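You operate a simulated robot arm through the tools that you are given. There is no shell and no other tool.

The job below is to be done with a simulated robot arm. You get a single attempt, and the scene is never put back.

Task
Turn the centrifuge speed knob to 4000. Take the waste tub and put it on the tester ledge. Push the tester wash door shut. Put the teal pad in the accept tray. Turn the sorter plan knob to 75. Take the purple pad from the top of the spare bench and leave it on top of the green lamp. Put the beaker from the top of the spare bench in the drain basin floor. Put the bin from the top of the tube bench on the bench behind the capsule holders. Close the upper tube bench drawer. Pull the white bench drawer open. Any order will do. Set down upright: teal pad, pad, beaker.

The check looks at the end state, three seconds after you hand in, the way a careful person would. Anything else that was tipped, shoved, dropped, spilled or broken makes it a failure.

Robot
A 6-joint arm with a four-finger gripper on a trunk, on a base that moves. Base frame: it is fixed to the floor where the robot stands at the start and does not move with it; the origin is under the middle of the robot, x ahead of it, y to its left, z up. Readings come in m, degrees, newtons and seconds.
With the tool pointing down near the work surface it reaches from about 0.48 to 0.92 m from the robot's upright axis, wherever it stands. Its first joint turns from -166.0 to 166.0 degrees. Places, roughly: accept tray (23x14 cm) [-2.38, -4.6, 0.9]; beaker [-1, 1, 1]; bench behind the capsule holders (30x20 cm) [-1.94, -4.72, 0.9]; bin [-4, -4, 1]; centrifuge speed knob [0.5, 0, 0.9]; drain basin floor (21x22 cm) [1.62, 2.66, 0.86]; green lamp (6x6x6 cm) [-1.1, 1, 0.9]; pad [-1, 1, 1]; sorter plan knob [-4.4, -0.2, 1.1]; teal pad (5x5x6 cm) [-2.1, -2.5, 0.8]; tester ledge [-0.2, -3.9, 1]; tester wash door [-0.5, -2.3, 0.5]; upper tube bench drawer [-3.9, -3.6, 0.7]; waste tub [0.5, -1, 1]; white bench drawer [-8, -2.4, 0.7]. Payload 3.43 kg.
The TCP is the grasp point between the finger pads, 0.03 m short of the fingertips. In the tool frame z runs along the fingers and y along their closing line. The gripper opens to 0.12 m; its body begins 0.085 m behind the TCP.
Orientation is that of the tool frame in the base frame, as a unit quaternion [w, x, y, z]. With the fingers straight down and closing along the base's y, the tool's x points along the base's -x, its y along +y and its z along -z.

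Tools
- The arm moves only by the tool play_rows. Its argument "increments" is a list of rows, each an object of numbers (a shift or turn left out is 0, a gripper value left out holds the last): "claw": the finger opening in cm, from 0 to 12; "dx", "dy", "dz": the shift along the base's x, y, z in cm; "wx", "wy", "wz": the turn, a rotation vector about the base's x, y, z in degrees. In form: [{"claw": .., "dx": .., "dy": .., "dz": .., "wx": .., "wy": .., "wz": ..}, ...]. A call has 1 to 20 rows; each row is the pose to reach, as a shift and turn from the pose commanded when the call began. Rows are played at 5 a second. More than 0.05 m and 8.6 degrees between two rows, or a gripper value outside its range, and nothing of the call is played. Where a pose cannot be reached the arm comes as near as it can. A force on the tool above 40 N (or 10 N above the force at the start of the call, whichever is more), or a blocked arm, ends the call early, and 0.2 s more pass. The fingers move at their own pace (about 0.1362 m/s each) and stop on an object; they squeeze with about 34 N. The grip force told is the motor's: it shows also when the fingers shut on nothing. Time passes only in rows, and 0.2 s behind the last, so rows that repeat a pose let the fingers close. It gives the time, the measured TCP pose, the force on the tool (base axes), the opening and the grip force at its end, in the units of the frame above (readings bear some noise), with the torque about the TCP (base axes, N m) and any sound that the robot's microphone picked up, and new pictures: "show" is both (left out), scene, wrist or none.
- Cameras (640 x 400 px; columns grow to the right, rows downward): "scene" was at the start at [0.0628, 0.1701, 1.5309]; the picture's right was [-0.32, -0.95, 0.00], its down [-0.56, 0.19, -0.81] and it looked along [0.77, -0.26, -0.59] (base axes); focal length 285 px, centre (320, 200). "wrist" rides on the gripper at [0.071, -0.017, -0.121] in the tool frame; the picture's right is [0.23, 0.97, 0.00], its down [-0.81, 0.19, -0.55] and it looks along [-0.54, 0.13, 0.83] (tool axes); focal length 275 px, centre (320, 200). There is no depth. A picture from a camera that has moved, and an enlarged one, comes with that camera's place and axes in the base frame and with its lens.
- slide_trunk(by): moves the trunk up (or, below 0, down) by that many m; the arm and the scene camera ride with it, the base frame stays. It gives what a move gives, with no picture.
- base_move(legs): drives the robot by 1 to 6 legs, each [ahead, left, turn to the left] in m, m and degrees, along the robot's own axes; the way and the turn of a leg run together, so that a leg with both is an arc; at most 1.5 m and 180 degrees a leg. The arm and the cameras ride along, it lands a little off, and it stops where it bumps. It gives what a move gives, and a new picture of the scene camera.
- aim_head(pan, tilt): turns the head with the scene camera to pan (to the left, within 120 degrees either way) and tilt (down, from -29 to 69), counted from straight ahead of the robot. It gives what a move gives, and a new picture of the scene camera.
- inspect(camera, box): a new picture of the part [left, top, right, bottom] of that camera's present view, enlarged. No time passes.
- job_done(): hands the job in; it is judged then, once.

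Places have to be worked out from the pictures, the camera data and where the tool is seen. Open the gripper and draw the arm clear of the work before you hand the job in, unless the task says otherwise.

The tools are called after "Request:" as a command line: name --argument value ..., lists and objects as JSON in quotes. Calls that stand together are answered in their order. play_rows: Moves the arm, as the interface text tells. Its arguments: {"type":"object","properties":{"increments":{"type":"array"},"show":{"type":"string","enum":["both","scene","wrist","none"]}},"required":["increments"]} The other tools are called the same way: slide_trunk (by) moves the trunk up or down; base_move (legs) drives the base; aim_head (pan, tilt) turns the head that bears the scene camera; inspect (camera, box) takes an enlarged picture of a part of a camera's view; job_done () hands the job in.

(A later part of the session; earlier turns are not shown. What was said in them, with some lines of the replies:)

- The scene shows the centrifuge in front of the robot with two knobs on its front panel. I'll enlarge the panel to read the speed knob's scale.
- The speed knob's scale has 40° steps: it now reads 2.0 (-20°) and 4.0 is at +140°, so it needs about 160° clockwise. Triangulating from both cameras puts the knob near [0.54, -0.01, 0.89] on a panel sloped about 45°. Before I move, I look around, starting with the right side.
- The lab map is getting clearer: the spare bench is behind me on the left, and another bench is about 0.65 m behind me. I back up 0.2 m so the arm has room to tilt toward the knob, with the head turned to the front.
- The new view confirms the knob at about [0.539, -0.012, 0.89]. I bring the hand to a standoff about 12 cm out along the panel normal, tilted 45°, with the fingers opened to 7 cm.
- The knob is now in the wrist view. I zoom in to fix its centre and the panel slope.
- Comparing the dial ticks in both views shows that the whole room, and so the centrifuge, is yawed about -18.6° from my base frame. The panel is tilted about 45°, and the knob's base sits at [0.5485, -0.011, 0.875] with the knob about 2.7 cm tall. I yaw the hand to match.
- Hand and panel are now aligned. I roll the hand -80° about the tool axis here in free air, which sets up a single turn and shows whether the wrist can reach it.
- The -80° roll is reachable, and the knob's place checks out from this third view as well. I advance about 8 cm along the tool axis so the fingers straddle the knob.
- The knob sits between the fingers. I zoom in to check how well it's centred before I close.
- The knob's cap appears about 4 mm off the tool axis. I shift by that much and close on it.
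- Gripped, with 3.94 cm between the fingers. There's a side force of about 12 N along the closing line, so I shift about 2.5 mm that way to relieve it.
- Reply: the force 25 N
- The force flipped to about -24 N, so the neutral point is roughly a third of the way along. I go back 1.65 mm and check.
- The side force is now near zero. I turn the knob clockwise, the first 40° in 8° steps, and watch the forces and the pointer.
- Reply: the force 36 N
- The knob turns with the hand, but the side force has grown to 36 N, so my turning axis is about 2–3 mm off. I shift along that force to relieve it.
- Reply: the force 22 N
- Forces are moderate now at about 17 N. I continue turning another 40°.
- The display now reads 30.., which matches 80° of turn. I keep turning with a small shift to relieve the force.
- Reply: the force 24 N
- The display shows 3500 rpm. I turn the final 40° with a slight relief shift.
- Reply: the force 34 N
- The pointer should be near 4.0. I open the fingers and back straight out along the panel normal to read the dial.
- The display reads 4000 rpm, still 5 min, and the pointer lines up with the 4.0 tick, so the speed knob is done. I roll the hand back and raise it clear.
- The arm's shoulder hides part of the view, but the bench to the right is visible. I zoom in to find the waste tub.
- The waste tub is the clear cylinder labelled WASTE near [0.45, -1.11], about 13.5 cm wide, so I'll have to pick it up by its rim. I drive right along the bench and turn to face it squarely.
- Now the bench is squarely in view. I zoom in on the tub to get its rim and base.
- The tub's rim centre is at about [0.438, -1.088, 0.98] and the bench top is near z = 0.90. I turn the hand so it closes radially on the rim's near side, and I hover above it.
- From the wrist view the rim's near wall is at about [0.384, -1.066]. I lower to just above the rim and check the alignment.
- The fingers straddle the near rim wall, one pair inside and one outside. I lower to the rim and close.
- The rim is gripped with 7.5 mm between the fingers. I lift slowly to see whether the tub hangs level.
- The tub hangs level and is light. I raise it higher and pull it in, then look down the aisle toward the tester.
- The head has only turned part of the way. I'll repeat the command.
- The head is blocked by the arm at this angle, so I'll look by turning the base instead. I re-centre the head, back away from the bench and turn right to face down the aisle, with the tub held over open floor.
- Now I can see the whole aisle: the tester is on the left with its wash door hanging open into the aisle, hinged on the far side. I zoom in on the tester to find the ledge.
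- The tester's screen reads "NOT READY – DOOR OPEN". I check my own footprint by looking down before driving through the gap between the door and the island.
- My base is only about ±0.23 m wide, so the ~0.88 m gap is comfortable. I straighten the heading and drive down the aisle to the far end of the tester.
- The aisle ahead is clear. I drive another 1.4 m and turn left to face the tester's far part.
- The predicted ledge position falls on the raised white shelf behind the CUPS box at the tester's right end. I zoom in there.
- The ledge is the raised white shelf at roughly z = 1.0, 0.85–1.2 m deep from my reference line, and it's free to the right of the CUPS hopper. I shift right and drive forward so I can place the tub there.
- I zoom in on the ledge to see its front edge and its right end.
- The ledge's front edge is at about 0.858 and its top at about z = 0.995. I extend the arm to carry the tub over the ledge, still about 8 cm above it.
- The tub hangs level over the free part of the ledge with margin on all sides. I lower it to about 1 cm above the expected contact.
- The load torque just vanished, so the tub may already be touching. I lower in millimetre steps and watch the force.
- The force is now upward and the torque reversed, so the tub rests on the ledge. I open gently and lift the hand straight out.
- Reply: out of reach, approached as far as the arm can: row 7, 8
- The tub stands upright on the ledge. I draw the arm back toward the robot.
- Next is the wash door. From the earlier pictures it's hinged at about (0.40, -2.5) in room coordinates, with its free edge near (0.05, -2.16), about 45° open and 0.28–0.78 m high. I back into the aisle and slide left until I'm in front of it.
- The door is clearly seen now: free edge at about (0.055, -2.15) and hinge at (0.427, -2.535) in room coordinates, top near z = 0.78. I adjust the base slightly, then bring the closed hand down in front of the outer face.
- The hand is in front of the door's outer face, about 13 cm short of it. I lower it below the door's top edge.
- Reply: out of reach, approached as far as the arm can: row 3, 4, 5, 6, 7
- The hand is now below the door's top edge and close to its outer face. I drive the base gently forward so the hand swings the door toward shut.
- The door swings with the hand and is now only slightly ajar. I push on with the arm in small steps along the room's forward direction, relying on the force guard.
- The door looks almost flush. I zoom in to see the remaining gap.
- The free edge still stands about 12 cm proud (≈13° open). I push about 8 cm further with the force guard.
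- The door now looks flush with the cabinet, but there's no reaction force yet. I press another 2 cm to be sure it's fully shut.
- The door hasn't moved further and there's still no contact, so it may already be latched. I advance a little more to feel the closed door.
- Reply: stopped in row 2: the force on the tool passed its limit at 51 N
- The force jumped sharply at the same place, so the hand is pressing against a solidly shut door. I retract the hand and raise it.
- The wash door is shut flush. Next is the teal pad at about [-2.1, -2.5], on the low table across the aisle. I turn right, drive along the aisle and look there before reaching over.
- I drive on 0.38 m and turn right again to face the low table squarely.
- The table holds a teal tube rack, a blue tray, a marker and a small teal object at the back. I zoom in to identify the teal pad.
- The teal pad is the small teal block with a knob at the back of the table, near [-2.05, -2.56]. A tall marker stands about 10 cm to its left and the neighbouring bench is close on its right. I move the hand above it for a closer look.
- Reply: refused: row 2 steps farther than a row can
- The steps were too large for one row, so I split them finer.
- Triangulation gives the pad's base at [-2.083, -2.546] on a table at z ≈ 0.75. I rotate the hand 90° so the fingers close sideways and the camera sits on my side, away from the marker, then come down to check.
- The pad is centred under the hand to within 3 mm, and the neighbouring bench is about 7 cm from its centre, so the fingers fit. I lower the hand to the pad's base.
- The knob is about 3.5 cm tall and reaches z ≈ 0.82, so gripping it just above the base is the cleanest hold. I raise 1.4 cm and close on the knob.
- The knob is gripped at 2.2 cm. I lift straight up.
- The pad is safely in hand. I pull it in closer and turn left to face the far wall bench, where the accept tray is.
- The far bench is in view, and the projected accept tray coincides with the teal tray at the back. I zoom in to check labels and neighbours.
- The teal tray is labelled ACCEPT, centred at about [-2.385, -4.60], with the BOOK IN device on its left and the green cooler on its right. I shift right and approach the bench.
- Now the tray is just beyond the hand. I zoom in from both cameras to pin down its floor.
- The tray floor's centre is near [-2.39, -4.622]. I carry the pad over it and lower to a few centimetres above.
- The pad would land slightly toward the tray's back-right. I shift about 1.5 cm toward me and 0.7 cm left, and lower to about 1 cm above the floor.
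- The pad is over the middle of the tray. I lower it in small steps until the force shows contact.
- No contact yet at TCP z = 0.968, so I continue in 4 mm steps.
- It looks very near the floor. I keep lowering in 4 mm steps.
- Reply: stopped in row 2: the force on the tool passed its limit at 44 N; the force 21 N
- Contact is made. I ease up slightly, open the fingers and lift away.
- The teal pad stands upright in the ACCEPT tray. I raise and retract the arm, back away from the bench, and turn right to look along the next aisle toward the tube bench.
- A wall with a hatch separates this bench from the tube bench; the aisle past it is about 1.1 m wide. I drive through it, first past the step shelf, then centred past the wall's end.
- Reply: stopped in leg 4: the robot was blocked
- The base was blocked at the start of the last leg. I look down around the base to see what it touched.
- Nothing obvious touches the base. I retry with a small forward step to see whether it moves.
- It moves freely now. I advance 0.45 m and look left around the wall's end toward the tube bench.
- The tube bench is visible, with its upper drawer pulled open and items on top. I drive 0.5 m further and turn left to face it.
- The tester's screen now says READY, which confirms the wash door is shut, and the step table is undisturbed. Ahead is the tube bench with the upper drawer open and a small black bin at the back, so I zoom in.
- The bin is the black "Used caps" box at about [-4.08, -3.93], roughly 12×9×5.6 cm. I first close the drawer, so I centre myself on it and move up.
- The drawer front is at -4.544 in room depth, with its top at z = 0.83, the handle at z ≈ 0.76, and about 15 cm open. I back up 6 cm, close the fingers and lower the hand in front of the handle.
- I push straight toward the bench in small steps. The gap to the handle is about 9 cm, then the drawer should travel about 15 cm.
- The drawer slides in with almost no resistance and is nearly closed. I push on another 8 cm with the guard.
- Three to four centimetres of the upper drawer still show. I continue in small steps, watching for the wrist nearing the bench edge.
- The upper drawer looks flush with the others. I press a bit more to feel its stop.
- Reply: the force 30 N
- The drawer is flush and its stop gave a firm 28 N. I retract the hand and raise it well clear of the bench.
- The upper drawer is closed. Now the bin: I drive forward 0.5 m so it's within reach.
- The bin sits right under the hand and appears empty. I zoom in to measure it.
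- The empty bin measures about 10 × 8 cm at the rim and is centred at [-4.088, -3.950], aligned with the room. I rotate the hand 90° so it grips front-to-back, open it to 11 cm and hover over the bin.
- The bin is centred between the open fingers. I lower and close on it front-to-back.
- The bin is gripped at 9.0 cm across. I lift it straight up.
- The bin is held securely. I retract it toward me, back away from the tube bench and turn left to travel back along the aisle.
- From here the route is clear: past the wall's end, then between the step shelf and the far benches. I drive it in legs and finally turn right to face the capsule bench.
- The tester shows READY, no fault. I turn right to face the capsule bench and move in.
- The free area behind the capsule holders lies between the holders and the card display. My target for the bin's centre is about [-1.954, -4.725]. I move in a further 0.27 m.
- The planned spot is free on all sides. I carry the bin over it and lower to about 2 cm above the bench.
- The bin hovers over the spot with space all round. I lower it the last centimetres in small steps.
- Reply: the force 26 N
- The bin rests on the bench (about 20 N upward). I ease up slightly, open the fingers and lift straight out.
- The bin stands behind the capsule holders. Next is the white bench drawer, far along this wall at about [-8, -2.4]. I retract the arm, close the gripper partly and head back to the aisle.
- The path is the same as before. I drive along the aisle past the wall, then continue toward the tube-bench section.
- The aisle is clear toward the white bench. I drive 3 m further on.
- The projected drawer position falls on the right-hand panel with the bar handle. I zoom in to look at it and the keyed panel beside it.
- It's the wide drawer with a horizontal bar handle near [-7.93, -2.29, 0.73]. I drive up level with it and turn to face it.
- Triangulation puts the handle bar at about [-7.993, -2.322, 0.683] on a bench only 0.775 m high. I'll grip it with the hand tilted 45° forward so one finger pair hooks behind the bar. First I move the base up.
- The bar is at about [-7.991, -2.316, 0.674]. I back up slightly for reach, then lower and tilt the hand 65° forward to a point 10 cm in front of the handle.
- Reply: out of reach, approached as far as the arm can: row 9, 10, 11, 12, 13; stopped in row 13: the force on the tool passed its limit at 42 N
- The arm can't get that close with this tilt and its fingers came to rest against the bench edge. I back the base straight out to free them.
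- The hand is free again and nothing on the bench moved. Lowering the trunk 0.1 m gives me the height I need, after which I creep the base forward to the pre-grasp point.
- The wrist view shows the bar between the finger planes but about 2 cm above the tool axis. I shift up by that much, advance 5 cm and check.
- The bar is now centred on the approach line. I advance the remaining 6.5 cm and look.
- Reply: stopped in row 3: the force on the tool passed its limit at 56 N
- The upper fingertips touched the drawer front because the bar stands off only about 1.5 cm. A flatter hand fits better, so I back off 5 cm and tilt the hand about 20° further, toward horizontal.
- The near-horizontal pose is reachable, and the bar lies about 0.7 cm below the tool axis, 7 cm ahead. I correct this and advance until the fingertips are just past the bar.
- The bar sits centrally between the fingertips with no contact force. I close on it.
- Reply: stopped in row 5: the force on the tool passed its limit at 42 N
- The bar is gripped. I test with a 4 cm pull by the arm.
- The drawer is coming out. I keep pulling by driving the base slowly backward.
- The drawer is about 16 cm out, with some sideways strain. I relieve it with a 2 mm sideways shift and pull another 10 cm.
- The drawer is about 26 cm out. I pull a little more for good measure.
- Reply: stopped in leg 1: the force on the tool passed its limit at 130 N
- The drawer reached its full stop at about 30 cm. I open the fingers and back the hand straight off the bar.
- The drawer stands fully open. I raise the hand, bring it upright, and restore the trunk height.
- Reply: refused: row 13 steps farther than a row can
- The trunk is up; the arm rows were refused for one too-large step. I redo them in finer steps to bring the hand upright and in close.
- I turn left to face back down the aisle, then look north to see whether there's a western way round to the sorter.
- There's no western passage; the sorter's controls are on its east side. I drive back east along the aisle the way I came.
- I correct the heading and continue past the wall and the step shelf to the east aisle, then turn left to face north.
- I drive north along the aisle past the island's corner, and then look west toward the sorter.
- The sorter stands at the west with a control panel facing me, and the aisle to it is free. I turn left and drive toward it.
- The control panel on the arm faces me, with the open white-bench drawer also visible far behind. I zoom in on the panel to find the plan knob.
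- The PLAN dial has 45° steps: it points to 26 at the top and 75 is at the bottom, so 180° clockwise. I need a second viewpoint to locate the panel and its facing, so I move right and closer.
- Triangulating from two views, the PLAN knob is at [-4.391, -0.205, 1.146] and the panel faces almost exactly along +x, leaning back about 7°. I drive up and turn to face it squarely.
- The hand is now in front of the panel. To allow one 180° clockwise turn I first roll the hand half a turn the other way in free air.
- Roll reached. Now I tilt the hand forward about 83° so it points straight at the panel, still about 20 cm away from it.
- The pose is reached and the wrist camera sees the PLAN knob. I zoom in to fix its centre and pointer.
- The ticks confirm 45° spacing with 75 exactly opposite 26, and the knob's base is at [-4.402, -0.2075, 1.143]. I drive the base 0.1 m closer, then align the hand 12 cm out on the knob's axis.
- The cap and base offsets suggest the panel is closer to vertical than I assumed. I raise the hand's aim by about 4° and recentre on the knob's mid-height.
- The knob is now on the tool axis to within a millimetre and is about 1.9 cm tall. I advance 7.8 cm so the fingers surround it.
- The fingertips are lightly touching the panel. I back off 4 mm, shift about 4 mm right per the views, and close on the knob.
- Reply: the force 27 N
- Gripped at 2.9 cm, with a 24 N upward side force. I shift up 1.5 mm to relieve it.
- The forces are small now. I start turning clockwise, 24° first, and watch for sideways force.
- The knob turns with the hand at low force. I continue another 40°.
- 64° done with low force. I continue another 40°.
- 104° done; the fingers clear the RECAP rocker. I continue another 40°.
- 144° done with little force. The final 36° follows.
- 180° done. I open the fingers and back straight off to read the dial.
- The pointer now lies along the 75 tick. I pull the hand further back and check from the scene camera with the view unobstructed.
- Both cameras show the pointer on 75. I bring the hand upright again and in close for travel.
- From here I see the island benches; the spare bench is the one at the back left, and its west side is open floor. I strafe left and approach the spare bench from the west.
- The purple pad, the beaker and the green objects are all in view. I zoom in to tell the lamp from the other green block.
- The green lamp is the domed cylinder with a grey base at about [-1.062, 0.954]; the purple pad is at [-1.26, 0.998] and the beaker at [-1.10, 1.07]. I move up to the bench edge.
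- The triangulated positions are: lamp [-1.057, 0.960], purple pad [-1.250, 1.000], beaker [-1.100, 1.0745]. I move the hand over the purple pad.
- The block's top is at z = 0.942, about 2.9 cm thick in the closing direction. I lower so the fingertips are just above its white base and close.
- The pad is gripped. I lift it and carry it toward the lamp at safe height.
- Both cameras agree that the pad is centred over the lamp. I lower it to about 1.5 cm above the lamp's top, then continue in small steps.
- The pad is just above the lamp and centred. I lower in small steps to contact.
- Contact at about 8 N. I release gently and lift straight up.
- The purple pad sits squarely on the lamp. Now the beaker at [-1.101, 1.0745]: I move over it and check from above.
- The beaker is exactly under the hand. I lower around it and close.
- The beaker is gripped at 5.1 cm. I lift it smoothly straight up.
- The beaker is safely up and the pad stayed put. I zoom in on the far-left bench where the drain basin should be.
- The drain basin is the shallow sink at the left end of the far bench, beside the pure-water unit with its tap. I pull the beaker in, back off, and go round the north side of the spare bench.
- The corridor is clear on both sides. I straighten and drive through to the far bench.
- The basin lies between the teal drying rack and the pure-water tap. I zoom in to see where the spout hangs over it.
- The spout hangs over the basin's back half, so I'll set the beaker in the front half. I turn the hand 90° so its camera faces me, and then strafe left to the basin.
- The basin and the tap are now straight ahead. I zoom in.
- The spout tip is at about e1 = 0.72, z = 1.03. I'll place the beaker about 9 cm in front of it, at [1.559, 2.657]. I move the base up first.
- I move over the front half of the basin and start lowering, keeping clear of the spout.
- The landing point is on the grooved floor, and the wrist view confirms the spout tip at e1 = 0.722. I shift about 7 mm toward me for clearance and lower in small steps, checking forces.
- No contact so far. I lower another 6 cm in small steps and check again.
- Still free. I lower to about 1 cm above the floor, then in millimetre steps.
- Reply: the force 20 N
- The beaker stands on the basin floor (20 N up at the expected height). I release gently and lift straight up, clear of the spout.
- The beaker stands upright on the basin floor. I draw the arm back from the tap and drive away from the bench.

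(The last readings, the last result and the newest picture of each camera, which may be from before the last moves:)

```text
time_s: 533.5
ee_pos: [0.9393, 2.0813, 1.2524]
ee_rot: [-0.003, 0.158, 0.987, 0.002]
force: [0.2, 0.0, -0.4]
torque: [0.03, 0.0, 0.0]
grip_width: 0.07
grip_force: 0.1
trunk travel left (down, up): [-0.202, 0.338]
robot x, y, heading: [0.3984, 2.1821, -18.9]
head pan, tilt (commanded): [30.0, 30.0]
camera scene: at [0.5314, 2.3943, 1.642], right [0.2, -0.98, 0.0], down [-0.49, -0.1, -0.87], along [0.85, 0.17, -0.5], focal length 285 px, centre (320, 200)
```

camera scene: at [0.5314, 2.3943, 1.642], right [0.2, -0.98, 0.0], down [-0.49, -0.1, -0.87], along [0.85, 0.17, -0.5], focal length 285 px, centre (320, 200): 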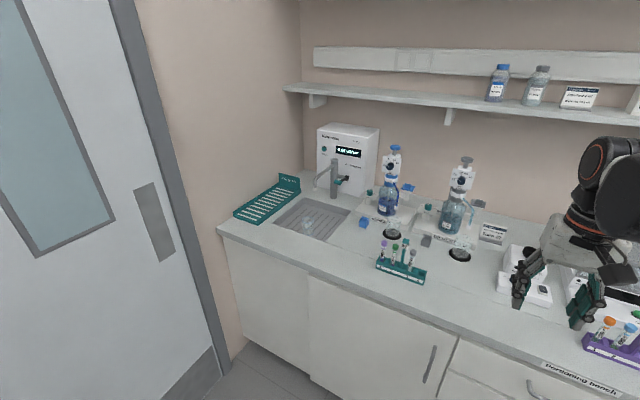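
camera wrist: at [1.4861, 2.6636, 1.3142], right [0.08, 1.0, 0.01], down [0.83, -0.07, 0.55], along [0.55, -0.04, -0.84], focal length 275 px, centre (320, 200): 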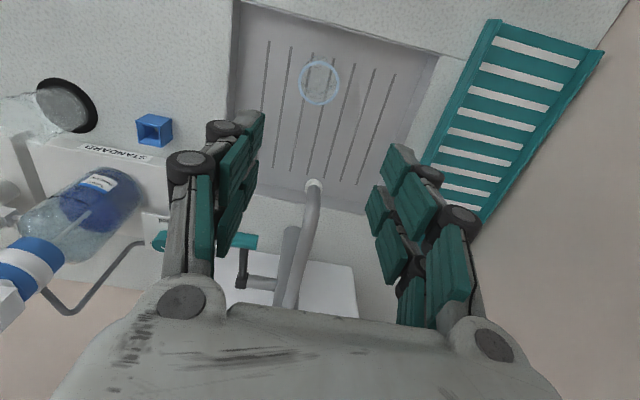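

Everything here looks right. As a final check I turn to look back over the spare bench and the centrifuge before handing in.

Request:
base_move --legs '[[-0.1, 0, 0], [0, 0, -90]]'

Request:
aim_head --pan 10 --tilt 25

```text
time_s: 538.5
ee_pos: [0.2027, 1.6738, 1.2533]
ee_rot: [-0.001, 0.81, 0.587, 0.004]
force: [0.6, -0.1, 0.2]
torque: [-0.04, -0.03, 0.01]
grip_width: 0.0697
grip_force: 0.1
trunk travel left (down, up): [-0.202, 0.338]
robot x, y, heading: [0.3018, 2.2143, -108.7]
head pan, tilt (commanded): [30.0, 30.0]
camera scene: at [0.5169, 2.0783, 1.6421], right [-0.98, -0.2, 0.0], down [-0.1, 0.49, -0.87], along [0.17, -0.85, -0.5], focal length 285 px, centre (320, 200)
```

scene: 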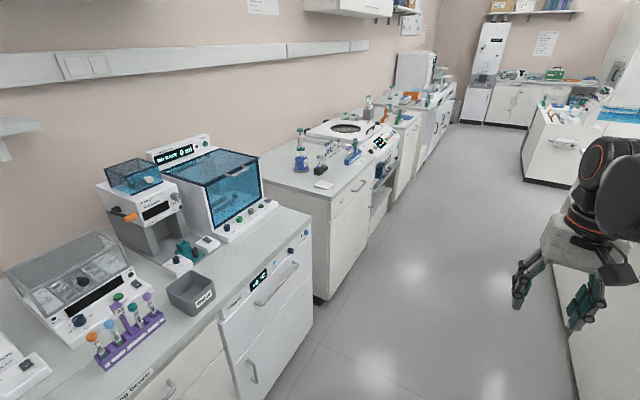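

```text
time_s: 539.3
ee_pos: [0.2026, 1.6744, 1.2532]
ee_rot: [-0.001, 0.81, 0.587, 0.004]
force: [-0.8, -0.3, -0.2]
torque: [0.01, 0.0, 0.0]
grip_width: 0.07
grip_force: 0.0
trunk travel left (down, up): [-0.202, 0.338]
robot x, y, heading: [0.3024, 2.2153, -108.6]
head pan, tilt (commanded): [10.0, 25.0]
camera scene: at [0.4854, 2.0758, 1.65], right [-0.99, 0.15, 0.0], down [0.06, 0.42, -0.91], along [-0.13, -0.9, -0.42], focal length 285 px, centre (320, 200)
```

scene: 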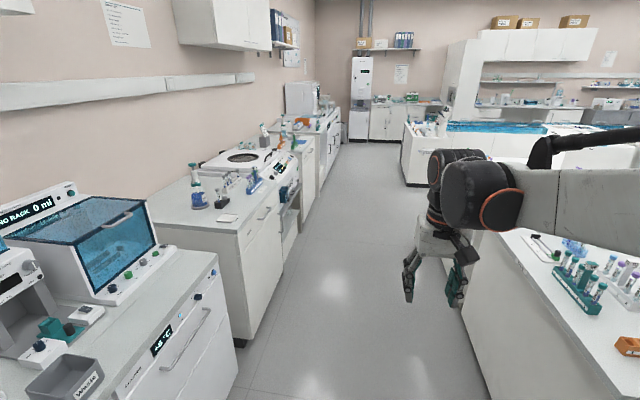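

All looks undisturbed here. One more turn lets me see the lamp with the purple pad.

Request:
base_move --legs '[[0, 0, -45]]'

Request:
aim_head --pan 20 --tilt 30

```text
time_s: 541.8
ee_pos: [-0.1492, 1.9029, 1.2529]
ee_rot: [0.001, 0.972, 0.233, 0.004]
force: [0.8, 0.2, 0.3]
torque: [0.0, -0.01, 0.04]
grip_width: 0.0699
grip_force: 0.1
trunk travel left (down, up): [-0.202, 0.338]
robot x, y, heading: [0.3038, 2.2158, -153.7]
head pan, tilt (commanded): [10.0, 25.0]
camera scene: at [0.3357, 1.987, 1.65], right [-0.59, 0.8, 0.0], down [0.34, 0.25, -0.91], along [-0.73, -0.54, -0.42], focal length 285 px, centre (320, 200)
```

scene: 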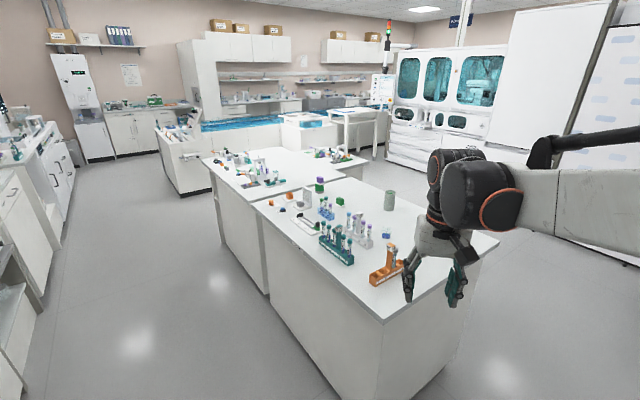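

```text
time_s: 542.5
ee_pos: [-0.1489, 1.9045, 1.2533]
ee_rot: [0.001, 0.973, 0.232, 0.004]
force: [0.6, -0.3, 0.6]
torque: [-0.01, -0.01, 0.02]
grip_width: 0.0699
grip_force: 0.1
trunk travel left (down, up): [-0.202, 0.338]
robot x, y, heading: [0.3049, 2.2131, -153.5]
head pan, tilt (commanded): [20.0, 30.0]
camera scene: at [0.3475, 1.9761, 1.6421], right [-0.72, 0.69, 0.0], down [0.34, 0.36, -0.87], along [-0.6, -0.63, -0.5], focal length 285 px, centre (320, 200)
```

scene: 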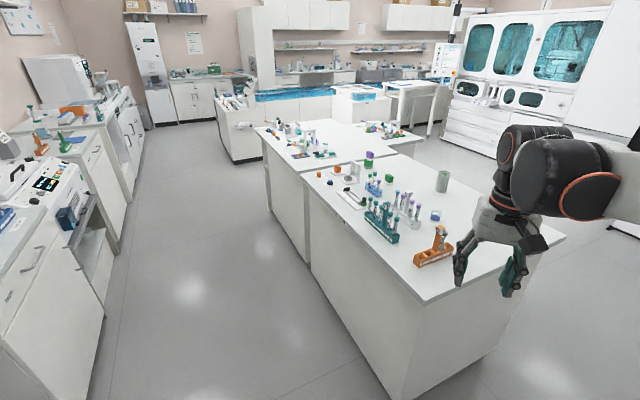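

Request:
inspect --camera "scene" --box '[310, 130, 470, 240]'

Request:
inspect --camera "scene" --box '[0, 150, 80, 230]'

Request:
inspect --camera "scene" --box '[410, 20, 490, 100]'

```text
3.64 times, centred on (390, 185) of scene
camera zoom: at [0.3475, 1.9761, 1.6421], right [-0.72, 0.69, 0.0], down [0.34, 0.36, -0.87], along [-0.6, -0.63, -0.5], focal length 1036 px, centre (66, 254)
```

zoom: 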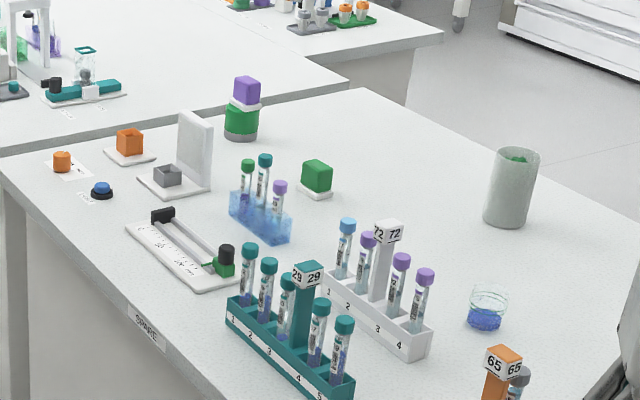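

```text
5.00 times, centred on (40, 190) of scene
camera zoom: at [0.3475, 1.9761, 1.6421], right [-0.72, 0.69, 0.0], down [0.34, 0.36, -0.87], along [-0.6, -0.63, -0.5], focal length 1424 px, centre (1720, 250)
```

zoom: 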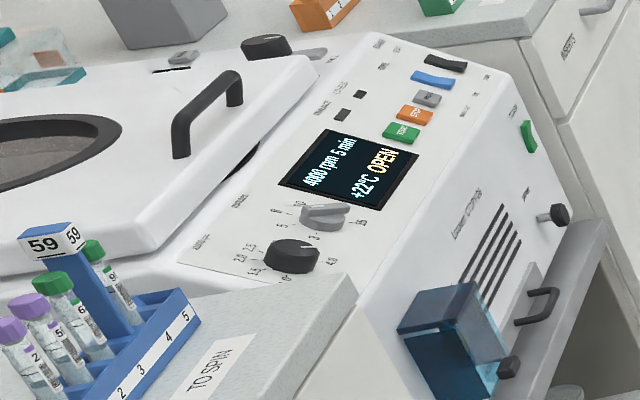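

```text
5.00 times, centred on (450, 60) of scene
camera zoom: at [0.3475, 1.9761, 1.6421], right [-0.72, 0.69, 0.0], down [0.34, 0.36, -0.87], along [-0.6, -0.63, -0.5], focal length 1424 px, centre (-330, 900)
```

zoom: 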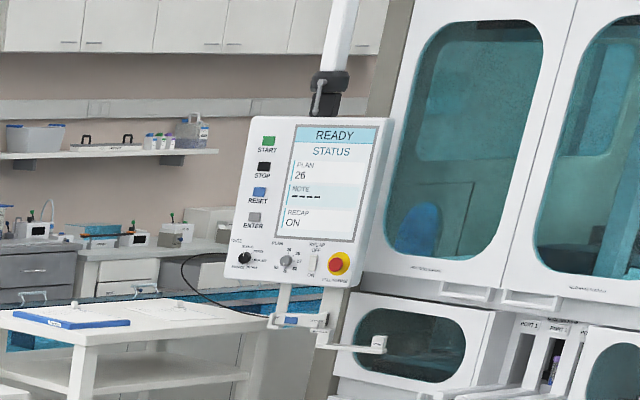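

The purple pad stands on the lamp, the centrifuge reads 4000 rpm, and the gripper is open with the arm clear of all work. The sorter's screen still shows plan 26, but its knob points to 75 as asked. I hand the job in.

Request:
job_done

```text
The job is handed in.
```

I did all ten tasks and handed the job in. I don't have the check's verdict yet.

| Task | End state I saw |
|---|---|
| Centrifuge speed knob | Display reads 4000 rpm, timer still 5 min |
| Waste tub | Upright on the tester ledge, right of the CUPS hopper |
| Tester wash door | Shut; the tester's screen changed from "DOOR OPEN" to "READY" |
| Teal pad | Upright in the accept tray |
| Sorter plan knob | Pointer on 75 |
| Purple pad | Upright and centred on the green lamp |
| Beaker | Upright on the basin floor, in the front half, clear of the tap |
| Bin | Behind the capsule holders, in front of the card display |
| Upper tube bench drawer | Closed, flush with the drawers below |
| White bench drawer | Pulled to its stop, about 30 cm out |

- **Sorter screen:** it still shows plan 26 although the knob is on 75. I didn't press ENTER because you only asked for the knob to be turned.
- **Contacts along the way:** the base was blocked once near the small step table. The fingers also pressed against the white bench edge on my first try at the drawer handle. I saw nothing moved at either spot afterwards.

The gripper is open and the arm is clear of the work.
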